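You operate a simulated robot arm through the tools that you are given. There is no shell and no other tool. Be economical: measure what you need, move in short steps, check, and stop when the job is done.

Carry out the task below with a simulated robot arm. There is one attempt and no reset: what you move stays moved.

TASK
Put one of the ring gauges from the packing table on top of the brass plate.
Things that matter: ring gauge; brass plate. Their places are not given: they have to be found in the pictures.

It is judged by the outcome, as a careful person would: the job done as asked, and still so three seconds after it is handed in. It fails if anything else is knocked over, pushed out of place, dropped, spilled or broken.

THE ROBOT
A 7-joint arm with a two-finger parallel gripper, fixed in place. Base frame: the origin is at the foot of the arm, x ahead of it, y to its left, z up; the work surface is at about z = 0. Lengths are in mm, angles in rad, forces in N, time in s.
With the tool pointing down near the work surface it reaches from about 220 to 580 mm from the base axis. Its first joint turns from -1.152 to 1.152 rad. Payload 2.5 kg.
Tool frame: the origin (TCP) lies between the finger pads and is the grasp point; the fingertips stand 23 mm ahead of it; z points along the fingers, y is the line along which they close. The gripper opens to 94 mm. The fingers are 38 mm wide and 10 mm thick; the gripper's body (54 by 96 mm) begins 39 mm behind the TCP.
Orientation is told as [roll, pitch, yaw] about the base's x, y, z axes, in that order, counted from this pose: with the fingers straight down and closing along the base's y, the tool's x points along the base's -x, its y along +y and its z along -z.

THE INTERFACE
- The arm moves only by the tool apply_moves. Its argument "targets" is a list of rows, each a list of 3 entries, a list of its own where there are three numbers: the shift along the tool's x, y, z in units of 200 mm (1.0 is 200 mm), then the turn about the tool's z in units of 90 degrees (1.0 is 90 degrees), then the finger opening in mm, from 0 to 94. In form: [[[x, y, z], yaw, fingers], ...]. A call has 1 to 8 rows; each row is the pose to reach, as a shift and turn from the pose commanded when the call began, along the tool's axes at that moment. A call with a number of a shift or a turn outside -1 to 1 is refused whole. A row lasts 0.2 s, in which the tool goes at most 50 mm and 0.15 rad; a call with a longer step from one row to the next is refused whole, and so is a gripper value outside its range. A pose out of reach is approached as far as the arm can. The call stops where the force on the tool passes 40 N (or 10 N more than at its start, if that is more) or the arm is blocked; 0.2 s more then pass. The fingers move at their own pace (about 108 mm/s each) and stop on an object; they squeeze with about 40 N. The grip force told is the motor's: it shows also when the fingers shut on nothing. Time passes only in rows, and 0.2 s behind the last, so rows that repeat a pose let the fingers close. It gives the time, the measured TCP pose, the force on the tool (base axes), the opening and the grip force at its end, in the units of the frame above (readings bear some noise).
- Cameras (640 x 400 px; columns grow to the right, rows downward): "scene" is fixed at [133.1, -424, 535]; the picture's right is [0.66, -0.75, 0.00], its down [-0.49, -0.43, -0.76] and it looks along [0.57, 0.50, -0.65] (base axes); focal length 233 px, centre (320, 200). "wrist" rides on the gripper at [-39, 0, -44] in the tool frame; the picture's right is [0.00, -1.00, 0.00], its down [0.97, 0.00, -0.24] and it looks along [0.24, 0.00, 0.97] (tool axes); focal length 218 px, centre (320, 200).
- camera(camera): a new picture of that camera. No time passes.
- pixel_to_xyz(camera, pixels): for up to 12 pixels [column, row] of the newest picture of that camera ("zoom" is the newest enlarged one), the place [x, y, z] in the base frame of the surface seen there, good to about 3 mm. No time passes.
- inspect(camera, box): a new picture of the part [left, top, right, bottom] of that camera's present view, enlarged. No time passes.
- hand_in(): hands the job in; it is judged then, once.

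Work in short steps. Measure before you move; look again where a grasp or a placing could have gone wrong, and mend it. You have 60 turns and 16 pictures in all, the two below and enlarged ones among them. Open the gripper and draw the arm clear of the work before you hand the job in, unless the task says otherwise; then end with one line.

The tools are called after "Call:" by a JSON object that holds its "api" and its "payload". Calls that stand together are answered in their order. apply_moves: Moves the arm, as the interface text tells. Its arguments: {"type":"object","properties":{"targets":{"type":"array","items":{"type":"array"}}},"required":["targets"]} The other tools are called the same way: camera (camera) takes a picture; pixel_to_xyz (camera, pixels) gives the place of the surface under pixels of a picture; inspect (camera, box) takes an enlarged picture of a part of a camera's view; hand_in () hands the job in.

At the start:

```text
t: 0.0
tool_pos: [407.2, -141.9, 287.6]
tool_rot: [0.0, 0.001, -0.001]
wrist_force: [0.9, -0.2, -0.7]
opening: 93.9
grip_force: 0.1
```

scene: 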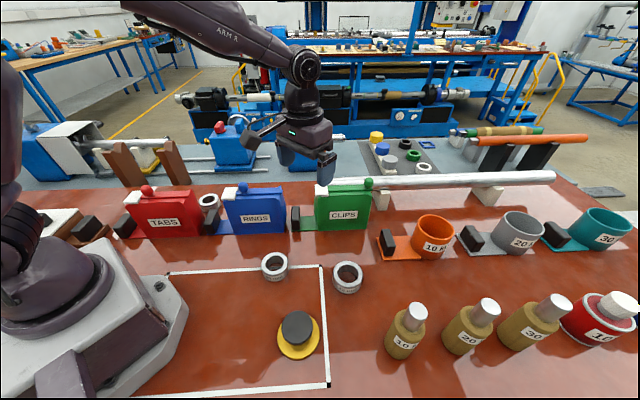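
wrist: 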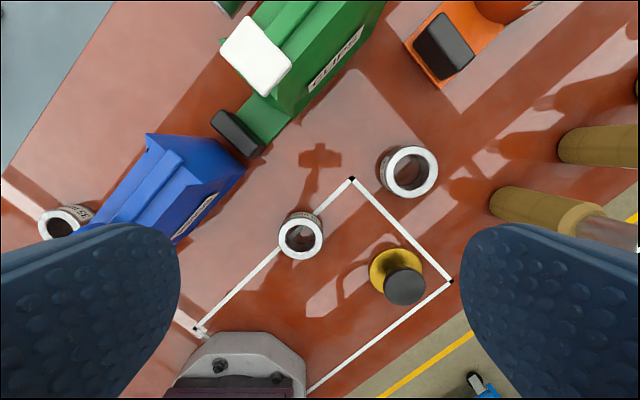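

I see ring gauges near (274,266), (347,277) and (208,200), and a yellow disc with a dark object at (298,335). I'll enlarge these and measure them.

Call:
{"api": "inspect", "payload": {"camera": "scene", "box": [180, 180, 400, 380]}}

Call:
{"api": "inspect", "payload": {"camera": "scene", "box": [340, 110, 640, 300]}}

Call:
{"api": "pixel_to_xyz", "payload": {"camera": "scene", "pixels": [[298, 324], [298, 352], [283, 340], [316, 340], [274, 257], [347, 266], [208, 194], [424, 166], [300, 380], [410, 155], [325, 268], [328, 385]]}}

Call:
{"api": "pixel_to_xyz", "payload": {"camera": "wrist", "pixels": [[301, 217], [301, 256], [281, 237], [321, 237], [301, 237], [408, 149], [408, 195], [384, 172], [434, 172], [404, 285], [395, 255], [375, 265]]}}

```text
2.00 times, centred on (290, 280) of scene
```

zoom: 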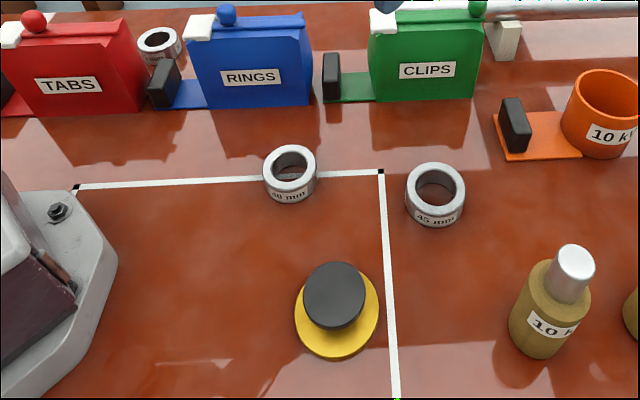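

```text
2.11 times, centred on (490, 205) of scene
```

zoom: 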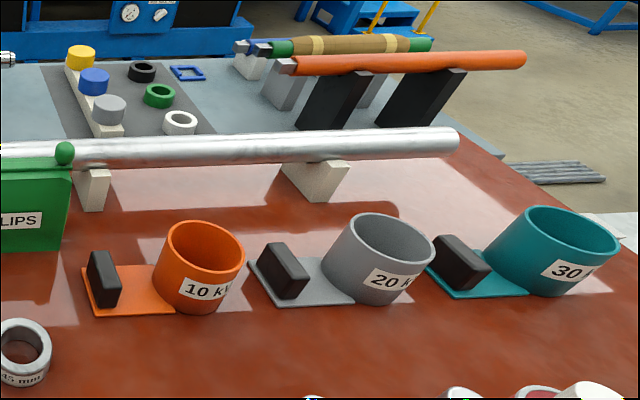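

```text
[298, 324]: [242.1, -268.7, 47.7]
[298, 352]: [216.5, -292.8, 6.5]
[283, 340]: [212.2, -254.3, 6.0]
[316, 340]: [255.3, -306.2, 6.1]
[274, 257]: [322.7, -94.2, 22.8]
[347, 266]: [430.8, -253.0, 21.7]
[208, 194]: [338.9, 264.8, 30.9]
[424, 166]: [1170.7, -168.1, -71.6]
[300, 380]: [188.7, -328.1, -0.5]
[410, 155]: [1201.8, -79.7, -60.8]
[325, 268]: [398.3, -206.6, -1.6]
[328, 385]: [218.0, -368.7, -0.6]
```

```text
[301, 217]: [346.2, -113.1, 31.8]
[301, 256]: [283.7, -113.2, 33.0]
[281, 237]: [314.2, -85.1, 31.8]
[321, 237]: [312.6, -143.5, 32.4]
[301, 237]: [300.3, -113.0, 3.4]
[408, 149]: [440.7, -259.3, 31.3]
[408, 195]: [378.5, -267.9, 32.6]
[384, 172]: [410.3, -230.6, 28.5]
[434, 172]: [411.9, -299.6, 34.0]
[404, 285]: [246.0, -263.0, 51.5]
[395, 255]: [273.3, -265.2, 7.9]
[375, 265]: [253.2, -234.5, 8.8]
```

The black object sits on the yellow disc, its top near z≈50. I'll look closer to tell whether it's a separate piece, and check the other candidates.

Call:
{"api": "inspect", "payload": {"camera": "scene", "box": [250, 290, 350, 370]}}

Call:
{"api": "inspect", "payload": {"camera": "wrist", "box": [260, 130, 460, 320]}}

Call:
{"api": "inspect", "payload": {"camera": "scene", "box": [0, 90, 260, 260]}}

```text
5.00 times, centred on (300, 330) of scene
```

zoom: 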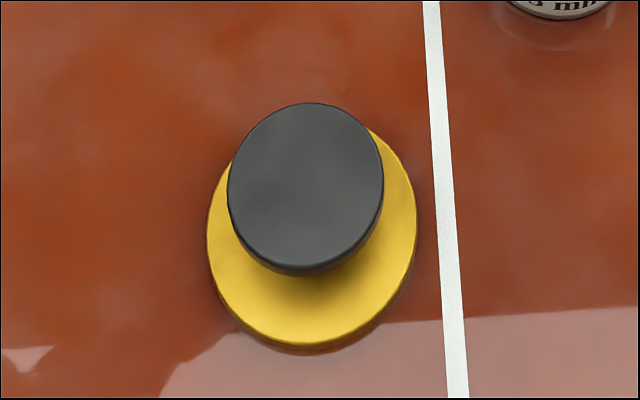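

```text
2.11 times, centred on (360, 225) of wrist
```

zoom: 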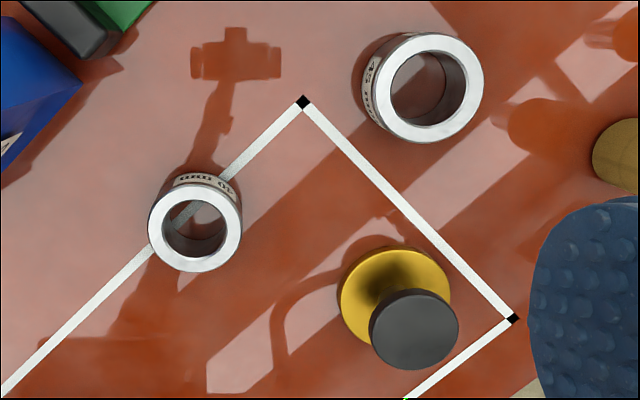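

```text
2.35 times, centred on (130, 175) of scene
```

zoom: 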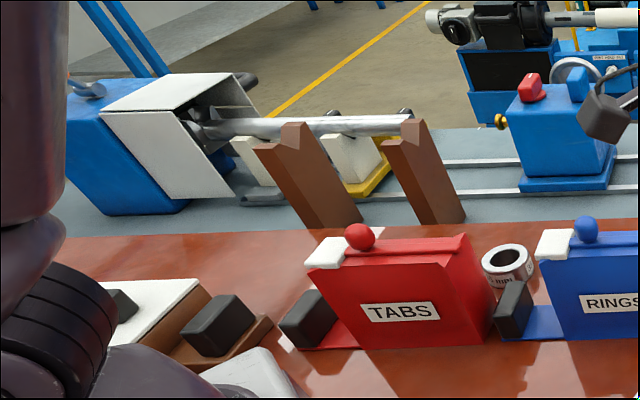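

The black part is a disc of about 58 mm with a shadow under it, so it may be raised on a stem. I'll probe its depths.

Call:
{"api": "pixel_to_xyz", "payload": {"camera": "scene", "pixels": [[302, 312], [290, 328], [302, 328], [314, 328], [302, 340], [302, 343], [302, 345], [302, 347], [302, 350], [302, 356], [311, 340], [322, 325]]}}

Call:
{"api": "pixel_to_xyz", "payload": {"camera": "wrist", "pixels": [[386, 285], [421, 285], [404, 270], [404, 303], [404, 266], [400, 262], [390, 272], [385, 276], [390, 250], [370, 272], [376, 290], [420, 262]]}}

```text
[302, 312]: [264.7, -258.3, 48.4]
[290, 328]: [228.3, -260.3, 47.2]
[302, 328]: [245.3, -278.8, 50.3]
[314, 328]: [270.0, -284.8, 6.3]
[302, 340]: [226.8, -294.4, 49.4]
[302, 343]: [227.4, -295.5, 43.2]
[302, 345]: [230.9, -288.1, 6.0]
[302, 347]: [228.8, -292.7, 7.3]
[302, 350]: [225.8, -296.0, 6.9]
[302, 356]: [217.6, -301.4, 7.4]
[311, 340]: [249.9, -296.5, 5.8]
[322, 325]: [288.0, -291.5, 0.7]
```

```text
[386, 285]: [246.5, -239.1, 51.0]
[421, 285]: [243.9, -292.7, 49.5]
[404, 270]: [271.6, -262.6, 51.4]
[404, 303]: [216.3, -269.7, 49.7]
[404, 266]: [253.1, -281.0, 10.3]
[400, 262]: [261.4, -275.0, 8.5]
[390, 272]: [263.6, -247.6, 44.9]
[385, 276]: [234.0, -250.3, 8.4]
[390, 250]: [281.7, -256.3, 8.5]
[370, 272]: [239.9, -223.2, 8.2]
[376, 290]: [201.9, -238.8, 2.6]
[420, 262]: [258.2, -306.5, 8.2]
```

It's a mushroom shape: the disc is Ø56 mm at z 43–50, centred at about (244,-267), over a plate of about Ø84 mm with its top at z≈7. I'll look from the side, with the fingers shut, to see what the black thing is.

Call:
{"api": "apply_moves", "payload": {"targets": [[[0.12, 0.03, 0.15], 0, 0], [[0.245, 0.053, 0.3], 0, 0], [[0.37, 0.08, 0.45], 0, 0], [[0.49, 0.107, 0.6], 0, 0], [[0.61, 0.133, 0.75], 0, 0], [[0.735, 0.16, 0.89], 0, 0]]}}

Call:
{"api": "inspect", "payload": {"camera": "wrist", "box": [480, 140, 640, 300]}}

```text
t: 1.4
tool_pos: [258.8, -108.0, 108.2]
tool_rot: [-0.001, -0.001, -0.002]
wrist_force: [-0.4, 0.4, -0.3]
opening: 0.2
grip_force: 40.1
```

```text
2.50 times, centred on (560, 220) of wrist
```

zoom: 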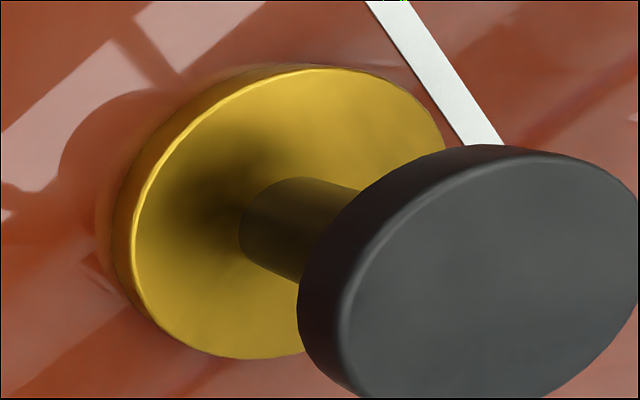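

The black piece is a mushroom (Ø56 head on a thin stem) standing on the plate. No ring can fit with it there, so I'll test whether it lifts off. First I move above it with the fingers open.

Call:
{"api": "apply_moves", "payload": {"targets": [[[0.02, -0.2, 0], 0, 94], [[0.04, -0.4, 0], 0, 94], [[0.06, -0.6, 0], 0, 94], [[0.075, -0.795, 0], 0, 94], [[0.075, -0.795, 0], 0, 94]]}}

Call:
{"api": "camera", "payload": {"camera": "wrist"}}

Call:
{"api": "pixel_to_xyz", "payload": {"camera": "scene", "pixels": [[403, 345], [390, 345], [415, 308], [274, 257], [260, 266], [287, 264]]}}

```text
t: 2.6
tool_pos: [245.0, -269.1, 110.6]
tool_rot: [0.002, 0.0, -0.001]
wrist_force: [1.0, -0.5, -0.4]
opening: 94.1
grip_force: 0.1
```

```text
7 pictures are left
```

wrist: 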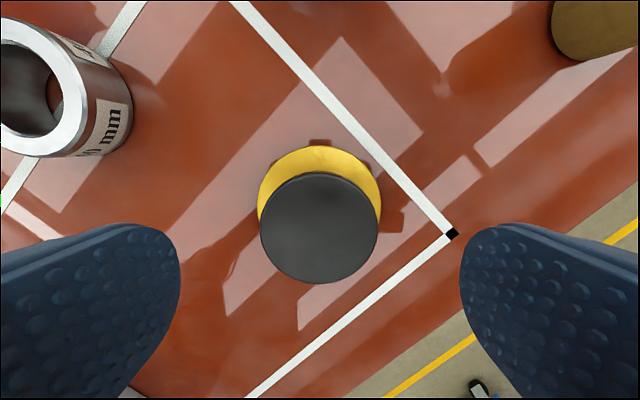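

```text
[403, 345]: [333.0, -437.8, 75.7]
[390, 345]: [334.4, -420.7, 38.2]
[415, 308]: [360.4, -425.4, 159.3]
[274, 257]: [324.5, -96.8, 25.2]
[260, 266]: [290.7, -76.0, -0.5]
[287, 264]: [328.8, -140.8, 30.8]
```

The head is centred at column 320, so y is aligned. I'll measure the head's front and back edges for x.

Call:
{"api": "pixel_to_xyz", "payload": {"camera": "wrist", "pixels": [[320, 175], [320, 279], [263, 225], [376, 225], [320, 148], [320, 228], [265, 185], [376, 185]]}}

```text
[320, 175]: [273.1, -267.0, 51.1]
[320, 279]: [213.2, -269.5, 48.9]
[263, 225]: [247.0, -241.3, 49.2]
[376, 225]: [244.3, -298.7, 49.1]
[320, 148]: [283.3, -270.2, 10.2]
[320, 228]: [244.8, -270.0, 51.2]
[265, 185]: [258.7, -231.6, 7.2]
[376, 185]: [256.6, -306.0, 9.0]
```

The head's centre is (244,-269), directly under the tool. I'll go down to z≈45 and close on its rim.

Call:
{"api": "apply_moves", "payload": {"targets": [[[0, 0, 0.12], 0, 94], [[0, 0, 0.24], 0, 94], [[0, 0, 0.325], 0, 94], [[0, 0, 0.325], 0, 56], [[0, 0, 0.325], 0, 50], [[0, 0, 0.325], 0, 50]]}}

```text
t: 4.0
tool_pos: [244.5, -269.0, 46.0]
tool_rot: [0.0, 0.0, 0.001]
wrist_force: [0.4, -0.1, 0.4]
opening: 61.5
grip_force: 40.1
```

I've gripped it at 61.5 mm. I'll lift slightly, watch the force, and check with the scene camera whether the plate stays behind.

Call:
{"api": "apply_moves", "payload": {"targets": [[[0, 0, -0.03], 0, 50], [[0, 0, -0.07], 0, 50], [[0, 0, -0.12], 0, 50], [[0, 0, -0.12], 0, 50]]}}

Call:
{"api": "inspect", "payload": {"camera": "scene", "box": [230, 240, 390, 370]}}

```text
t: 5.0
tool_pos: [245.7, -268.0, 69.7]
tool_rot: [0.001, 0.002, 0.0]
wrist_force: [0.2, -0.5, -4.1]
opening: 61.3
grip_force: 39.9
```

```text
3.08 times, centred on (310, 305) of scene
```

zoom: 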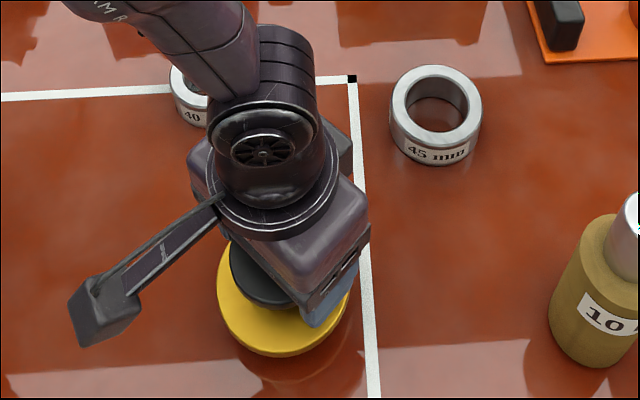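

The wrist carries about 4 N more. I'll measure the plate's height now.

Call:
{"api": "pixel_to_xyz", "payload": {"camera": "zoom", "pixels": [[270, 330], [235, 300], [300, 340], [260, 275], [270, 353]]}}

```text
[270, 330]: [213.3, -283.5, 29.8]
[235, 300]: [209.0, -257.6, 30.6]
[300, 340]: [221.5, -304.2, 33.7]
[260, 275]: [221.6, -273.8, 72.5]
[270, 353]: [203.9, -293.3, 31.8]
```

The plate came up with the knob (z≈31), so the knob is its fixed handle and not a separate object. I'll set it back exactly where it was and release it.

Call:
{"api": "apply_moves", "payload": {"targets": [[[0, 0, 0.05], 0, 50], [[0, 0, 0.09], 0, 50], [[0, 0, 0.12], 0, 50], [[0, 0, 0.12], 0, 50], [[0, 0, 0.12], 0, 94], [[0, 0, 0.12], 0, 94]]}}

```text
t: 6.4
tool_pos: [245.2, -269.6, 45.3]
tool_rot: [-0.002, 0.0, 0.0]
wrist_force: [0.0, -0.3, 0.6]
opening: 94.0
grip_force: 0.1
```

I'll rise and move left to check the rest of the table for any other brass plate.

Call:
{"api": "apply_moves", "payload": {"targets": [[[0, 0, -0.2], 0, 94], [[0, 0, -0.4], 0, 94], [[0, 0, -0.6], 0, 94], [[0, 0, -0.8], 0, 94], [[-0.05, 0.2, -0.85], 0, 0], [[-0.1, 0.4, -0.95], 0, 0], [[-0.15, 0.6, -1.0], 0, 0], [[-0.2, 0.8, -1.0], 0, 0]]}}

Call:
{"api": "apply_moves", "payload": {"targets": [[[-0.05, 0.2, 0], 0, 0], [[-0.1, 0.4, -0.1], 0, 0], [[-0.15, 0.6, -0.2], 0, 0], [[-0.2, 0.8, -0.25], 0, 0]]}}

Call:
{"api": "camera", "payload": {"camera": "wrist"}}

```text
t: 8.2
tool_pos: [283.0, -108.2, 244.6]
tool_rot: [0.003, 0.001, 0.0]
wrist_force: [0.3, -0.5, -0.6]
opening: 0.0
grip_force: 40.8
```

```text
t: 9.2
tool_pos: [322.7, 52.8, 295.3]
tool_rot: [0.0, 0.0, 0.0]
wrist_force: [-0.4, -0.6, 0.3]
opening: 0.1
grip_force: 40.2
```

```text
5 pictures are left
```

wrist: 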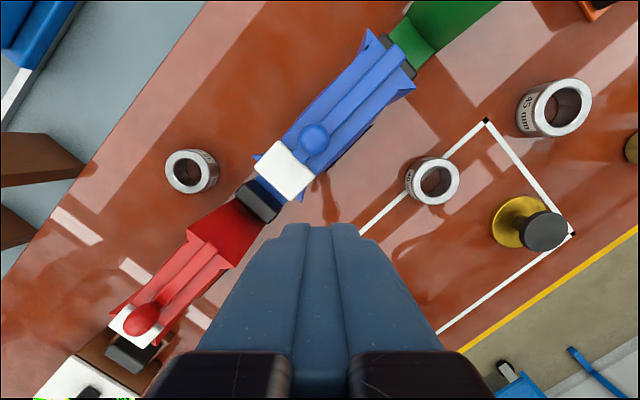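

No other brass plate is in sight, so the ring has to rest on top of the plate's flat knob. The 40 mm ring (about 60 mm outside) matches the Ø60 head, so I'll measure it at (433,182) here.

Call:
{"api": "pixel_to_xyz", "payload": {"camera": "wrist", "pixels": [[438, 160], [438, 203], [416, 182], [457, 182], [453, 167], [422, 196], [453, 196], [422, 167], [545, 232], [545, 214], [523, 232], [565, 232]]}}

```text
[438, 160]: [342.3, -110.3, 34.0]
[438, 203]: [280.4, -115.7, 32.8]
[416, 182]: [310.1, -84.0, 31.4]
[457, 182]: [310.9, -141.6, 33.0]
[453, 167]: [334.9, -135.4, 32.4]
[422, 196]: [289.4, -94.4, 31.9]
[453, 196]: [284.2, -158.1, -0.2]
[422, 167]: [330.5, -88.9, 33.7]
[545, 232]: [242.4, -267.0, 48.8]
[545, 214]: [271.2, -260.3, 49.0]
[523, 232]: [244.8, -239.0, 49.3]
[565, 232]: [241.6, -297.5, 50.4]
```

Ring 40: centre about (312,-113), top z≈33. I'll move above it with the fingers open.

Call:
{"api": "apply_moves", "payload": {"targets": [[[0.015, -0.21, 0], 0, 60], [[0.03, -0.42, 0], 0, 94], [[0.045, -0.63, 0], 0, 94], [[0.055, -0.835, 0], 0, 94], [[0.055, -0.835, 0.24], 0, 94], [[0.055, -0.835, 0.48], 0, 94], [[0.055, -0.835, 0.72], 0, 94], [[0.055, -0.835, 0.95], 0, 94]]}}

Call:
{"api": "camera", "payload": {"camera": "wrist"}}

Call:
{"api": "pixel_to_xyz", "payload": {"camera": "wrist", "pixels": [[320, 190], [320, 285], [268, 225], [372, 225], [275, 225], [365, 225], [320, 183], [320, 278]]}}

```text
t: 11.0
tool_pos: [314.7, -116.2, 105.9]
tool_rot: [0.0, 0.001, -0.001]
wrist_force: [-0.3, 0.6, 0.5]
opening: 93.7
grip_force: 0.0
```

```text
4 pictures are left
```

wrist: 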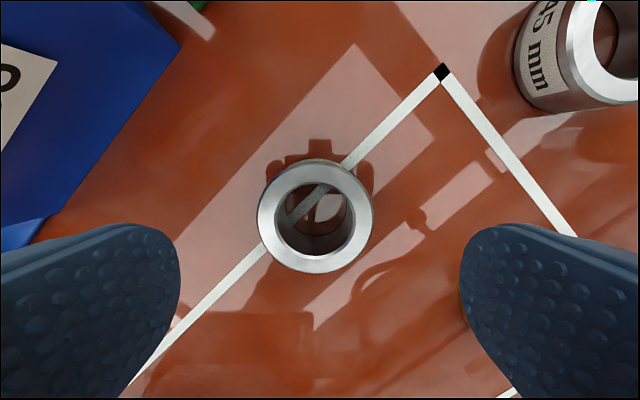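

```text
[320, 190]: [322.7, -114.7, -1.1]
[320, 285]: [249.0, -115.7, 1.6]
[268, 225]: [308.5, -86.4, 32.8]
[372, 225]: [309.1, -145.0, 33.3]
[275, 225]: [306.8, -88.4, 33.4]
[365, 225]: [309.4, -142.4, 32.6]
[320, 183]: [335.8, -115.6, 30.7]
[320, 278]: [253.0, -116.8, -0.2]
```

The ring is centred within 2–3 mm. I'll nudge +2 mm in y, go down to z≈28 and close.

Call:
{"api": "apply_moves", "payload": {"targets": [[[0, 0.01, 0.13], 0, 94], [[0, 0.01, 0.26], 0, 94], [[0, 0.01, 0.39], 0, 94], [[0, 0.01, 0.39], 0, 70], [[0, 0.01, 0.39], 0, 54], [[0, 0.01, 0.39], 0, 54], [[0, 0.01, 0.39], 0, 54]]}}

```text
t: 12.6
tool_pos: [314.9, -113.7, 27.9]
tool_rot: [-0.002, 0.002, 0.0]
wrist_force: [-0.1, 0.0, -0.1]
opening: 67.3
grip_force: 39.8
```

Gripped at 67 mm with 40 N. I'll lift 100 mm and then move over the plate at (244,-269).

Call:
{"api": "apply_moves", "payload": {"targets": [[[0, 0, -0.1], 0, 54], [[0, 0, -0.3], 0, 54], [[0, 0, -0.5], 0, 54], [[0.09, -0.2, -0.5], 0, 54], [[0.18, -0.4, -0.5], 0, 54], [[0.27, -0.6, -0.5], 0, 54], [[0.355, -0.775, -0.5], 0, 54], [[0.355, -0.775, -0.5], 0, 54]]}}

Call:
{"api": "camera", "payload": {"camera": "wrist"}}

Call:
{"api": "pixel_to_xyz", "payload": {"camera": "wrist", "pixels": [[320, 180], [320, 190], [320, 200], [320, 210], [300, 200], [340, 200], [280, 200], [360, 200], [320, 165], [320, 290]]}}

```text
t: 14.4
tool_pos: [241.3, -269.5, 128.2]
tool_rot: [0.001, 0.001, 0.0]
wrist_force: [-0.5, 0.0, -0.6]
opening: 67.2
grip_force: 39.7
```

```text
3 pictures are left
```

wrist: 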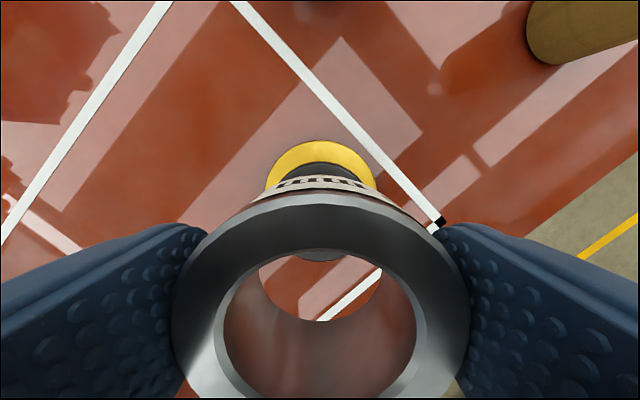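

```text
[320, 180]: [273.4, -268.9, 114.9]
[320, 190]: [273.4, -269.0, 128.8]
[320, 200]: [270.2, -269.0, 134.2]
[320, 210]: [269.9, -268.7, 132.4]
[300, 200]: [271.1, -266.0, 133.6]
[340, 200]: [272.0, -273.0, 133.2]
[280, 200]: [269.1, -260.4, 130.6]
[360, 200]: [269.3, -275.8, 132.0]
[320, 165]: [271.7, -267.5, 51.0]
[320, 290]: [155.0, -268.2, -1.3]
```

The ring's front edge is at x≈273, so its centre is near x 241, and the knob's centre is 244. I'll shift +3 mm in x and lower until it touches, expected at TCP z≈78.

Call:
{"api": "apply_moves", "payload": {"targets": [[[-0.015, 0, 0.1], 0, 54], [[-0.015, 0, 0.18], 0, 54], [[-0.015, 0, 0.22], 0, 54], [[-0.015, 0, 0.235], 0, 54], [[-0.015, 0, 0.242], 0, 54], [[-0.015, 0, 0.242], 0, 54]]}}

```text
t: 15.8
tool_pos: [245.2, -268.9, 78.7]
tool_rot: [0.0, 0.002, -0.002]
wrist_force: [-0.2, -0.2, -2.3]
opening: 67.4
grip_force: 40.0
```

No clear contact yet, so I'll go down in 0.6 mm steps.

Call:
{"api": "apply_moves", "payload": {"targets": [[[0, 0, 0.003], 0, 54], [[0, 0, 0.006], 0, 54], [[0, 0, 0.006], 0, 54]]}}

Call:
{"api": "inspect", "payload": {"camera": "scene", "box": [230, 240, 390, 370]}}

```text
t: 16.6
tool_pos: [245.3, -268.9, 76.0]
tool_rot: [0.001, -0.001, -0.002]
wrist_force: [0.2, 0.0, -1.0]
opening: 67.4
grip_force: 40.0
```

```text
3.08 times, centred on (310, 305) of scene
```

zoom: 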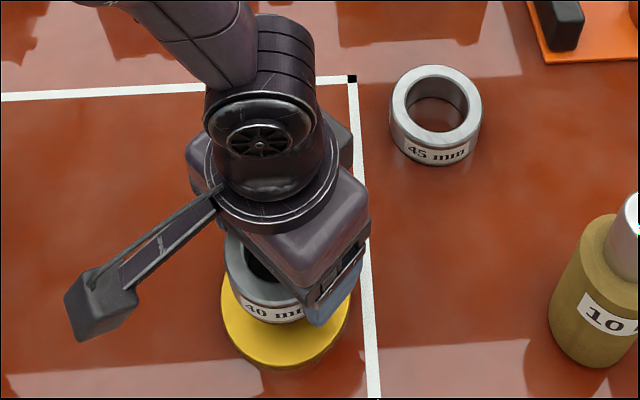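

Still no upward force at TCP z≈76. I'll keep lowering in small steps, watching the force.

Call:
{"api": "apply_moves", "payload": {"targets": [[[0, 0, 0.004], 0, 54], [[0, 0, 0.008], 0, 54], [[0, 0, 0.008], 0, 54]]}}

```text
t: 17.4
tool_pos: [246.9, -269.9, 76.6]
tool_rot: [-0.001, -0.001, 0.0]
wrist_force: [-9.1, 4.3, 28.7]
opening: 67.6
grip_force: 39.8
```

Contact, 29 N upward. I'll ease off about 1 mm and open the fingers.

Call:
{"api": "apply_moves", "payload": {"targets": [[[0, 0, -0.005], 0, 54], [[0, 0, -0.005], 0, 54]]}}

Call:
{"api": "apply_moves", "payload": {"targets": [[[0, 0, 0], 0, 72], [[0, 0, 0], 0, 80], [[0, 0, 0], 0, 94], [[0, 0, 0], 0, 94]]}}

Call:
{"api": "apply_moves", "payload": {"targets": [[[0, 0, -0.06], 0, 94], [[0, 0, -0.2], 0, 94], [[0, 0, -0.4], 0, 94], [[-0.1, 0.2, -0.5], 0, 94], [[-0.2, 0.4, -0.6], 0, 94], [[-0.3, 0.6, -0.7], 0, 94], [[-0.4, 0.8, -0.75], 0, 94]]}}

Call:
{"api": "inspect", "payload": {"camera": "scene", "box": [230, 240, 390, 370]}}

```text
t: 18.0
tool_pos: [246.3, -269.9, 75.6]
tool_rot: [-0.001, 0.0, 0.002]
wrist_force: [-3.2, -1.5, 7.5]
opening: 67.4
grip_force: 39.7
```

```text
t: 19.0
tool_pos: [245.4, -269.2, 77.0]
tool_rot: [0.001, 0.0, 0.001]
wrist_force: [-0.3, -0.9, -0.5]
opening: 93.8
grip_force: 0.1
```

```text
t: 20.6
tool_pos: [325.2, -104.6, 226.5]
tool_rot: [0.002, 0.001, -0.001]
wrist_force: [0.2, 0.6, -0.7]
opening: 94.0
grip_force: 0.1
```

```text
3.08 times, centred on (310, 305) of scene
```

zoom: 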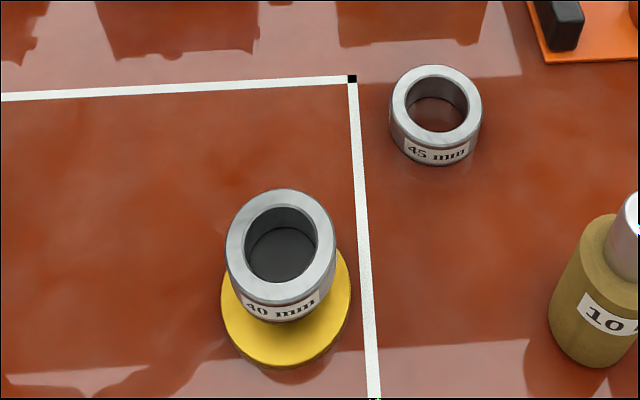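

The ring lies flat and centred on the plate's knob, the plate is in its place, nothing else looks disturbed, and the arm is clear. I'm handing it in.

Call:
{"api": "hand_in", "payload": {}}

```text
The job is handed in.
```

The 40 mm ring gauge is resting flat on the brass plate's black knob rather than on the brass itself: the knob is fixed to the plate and too wide for a ring to pass over. I lifted the plate about 24 mm to test this, then set it back in place.
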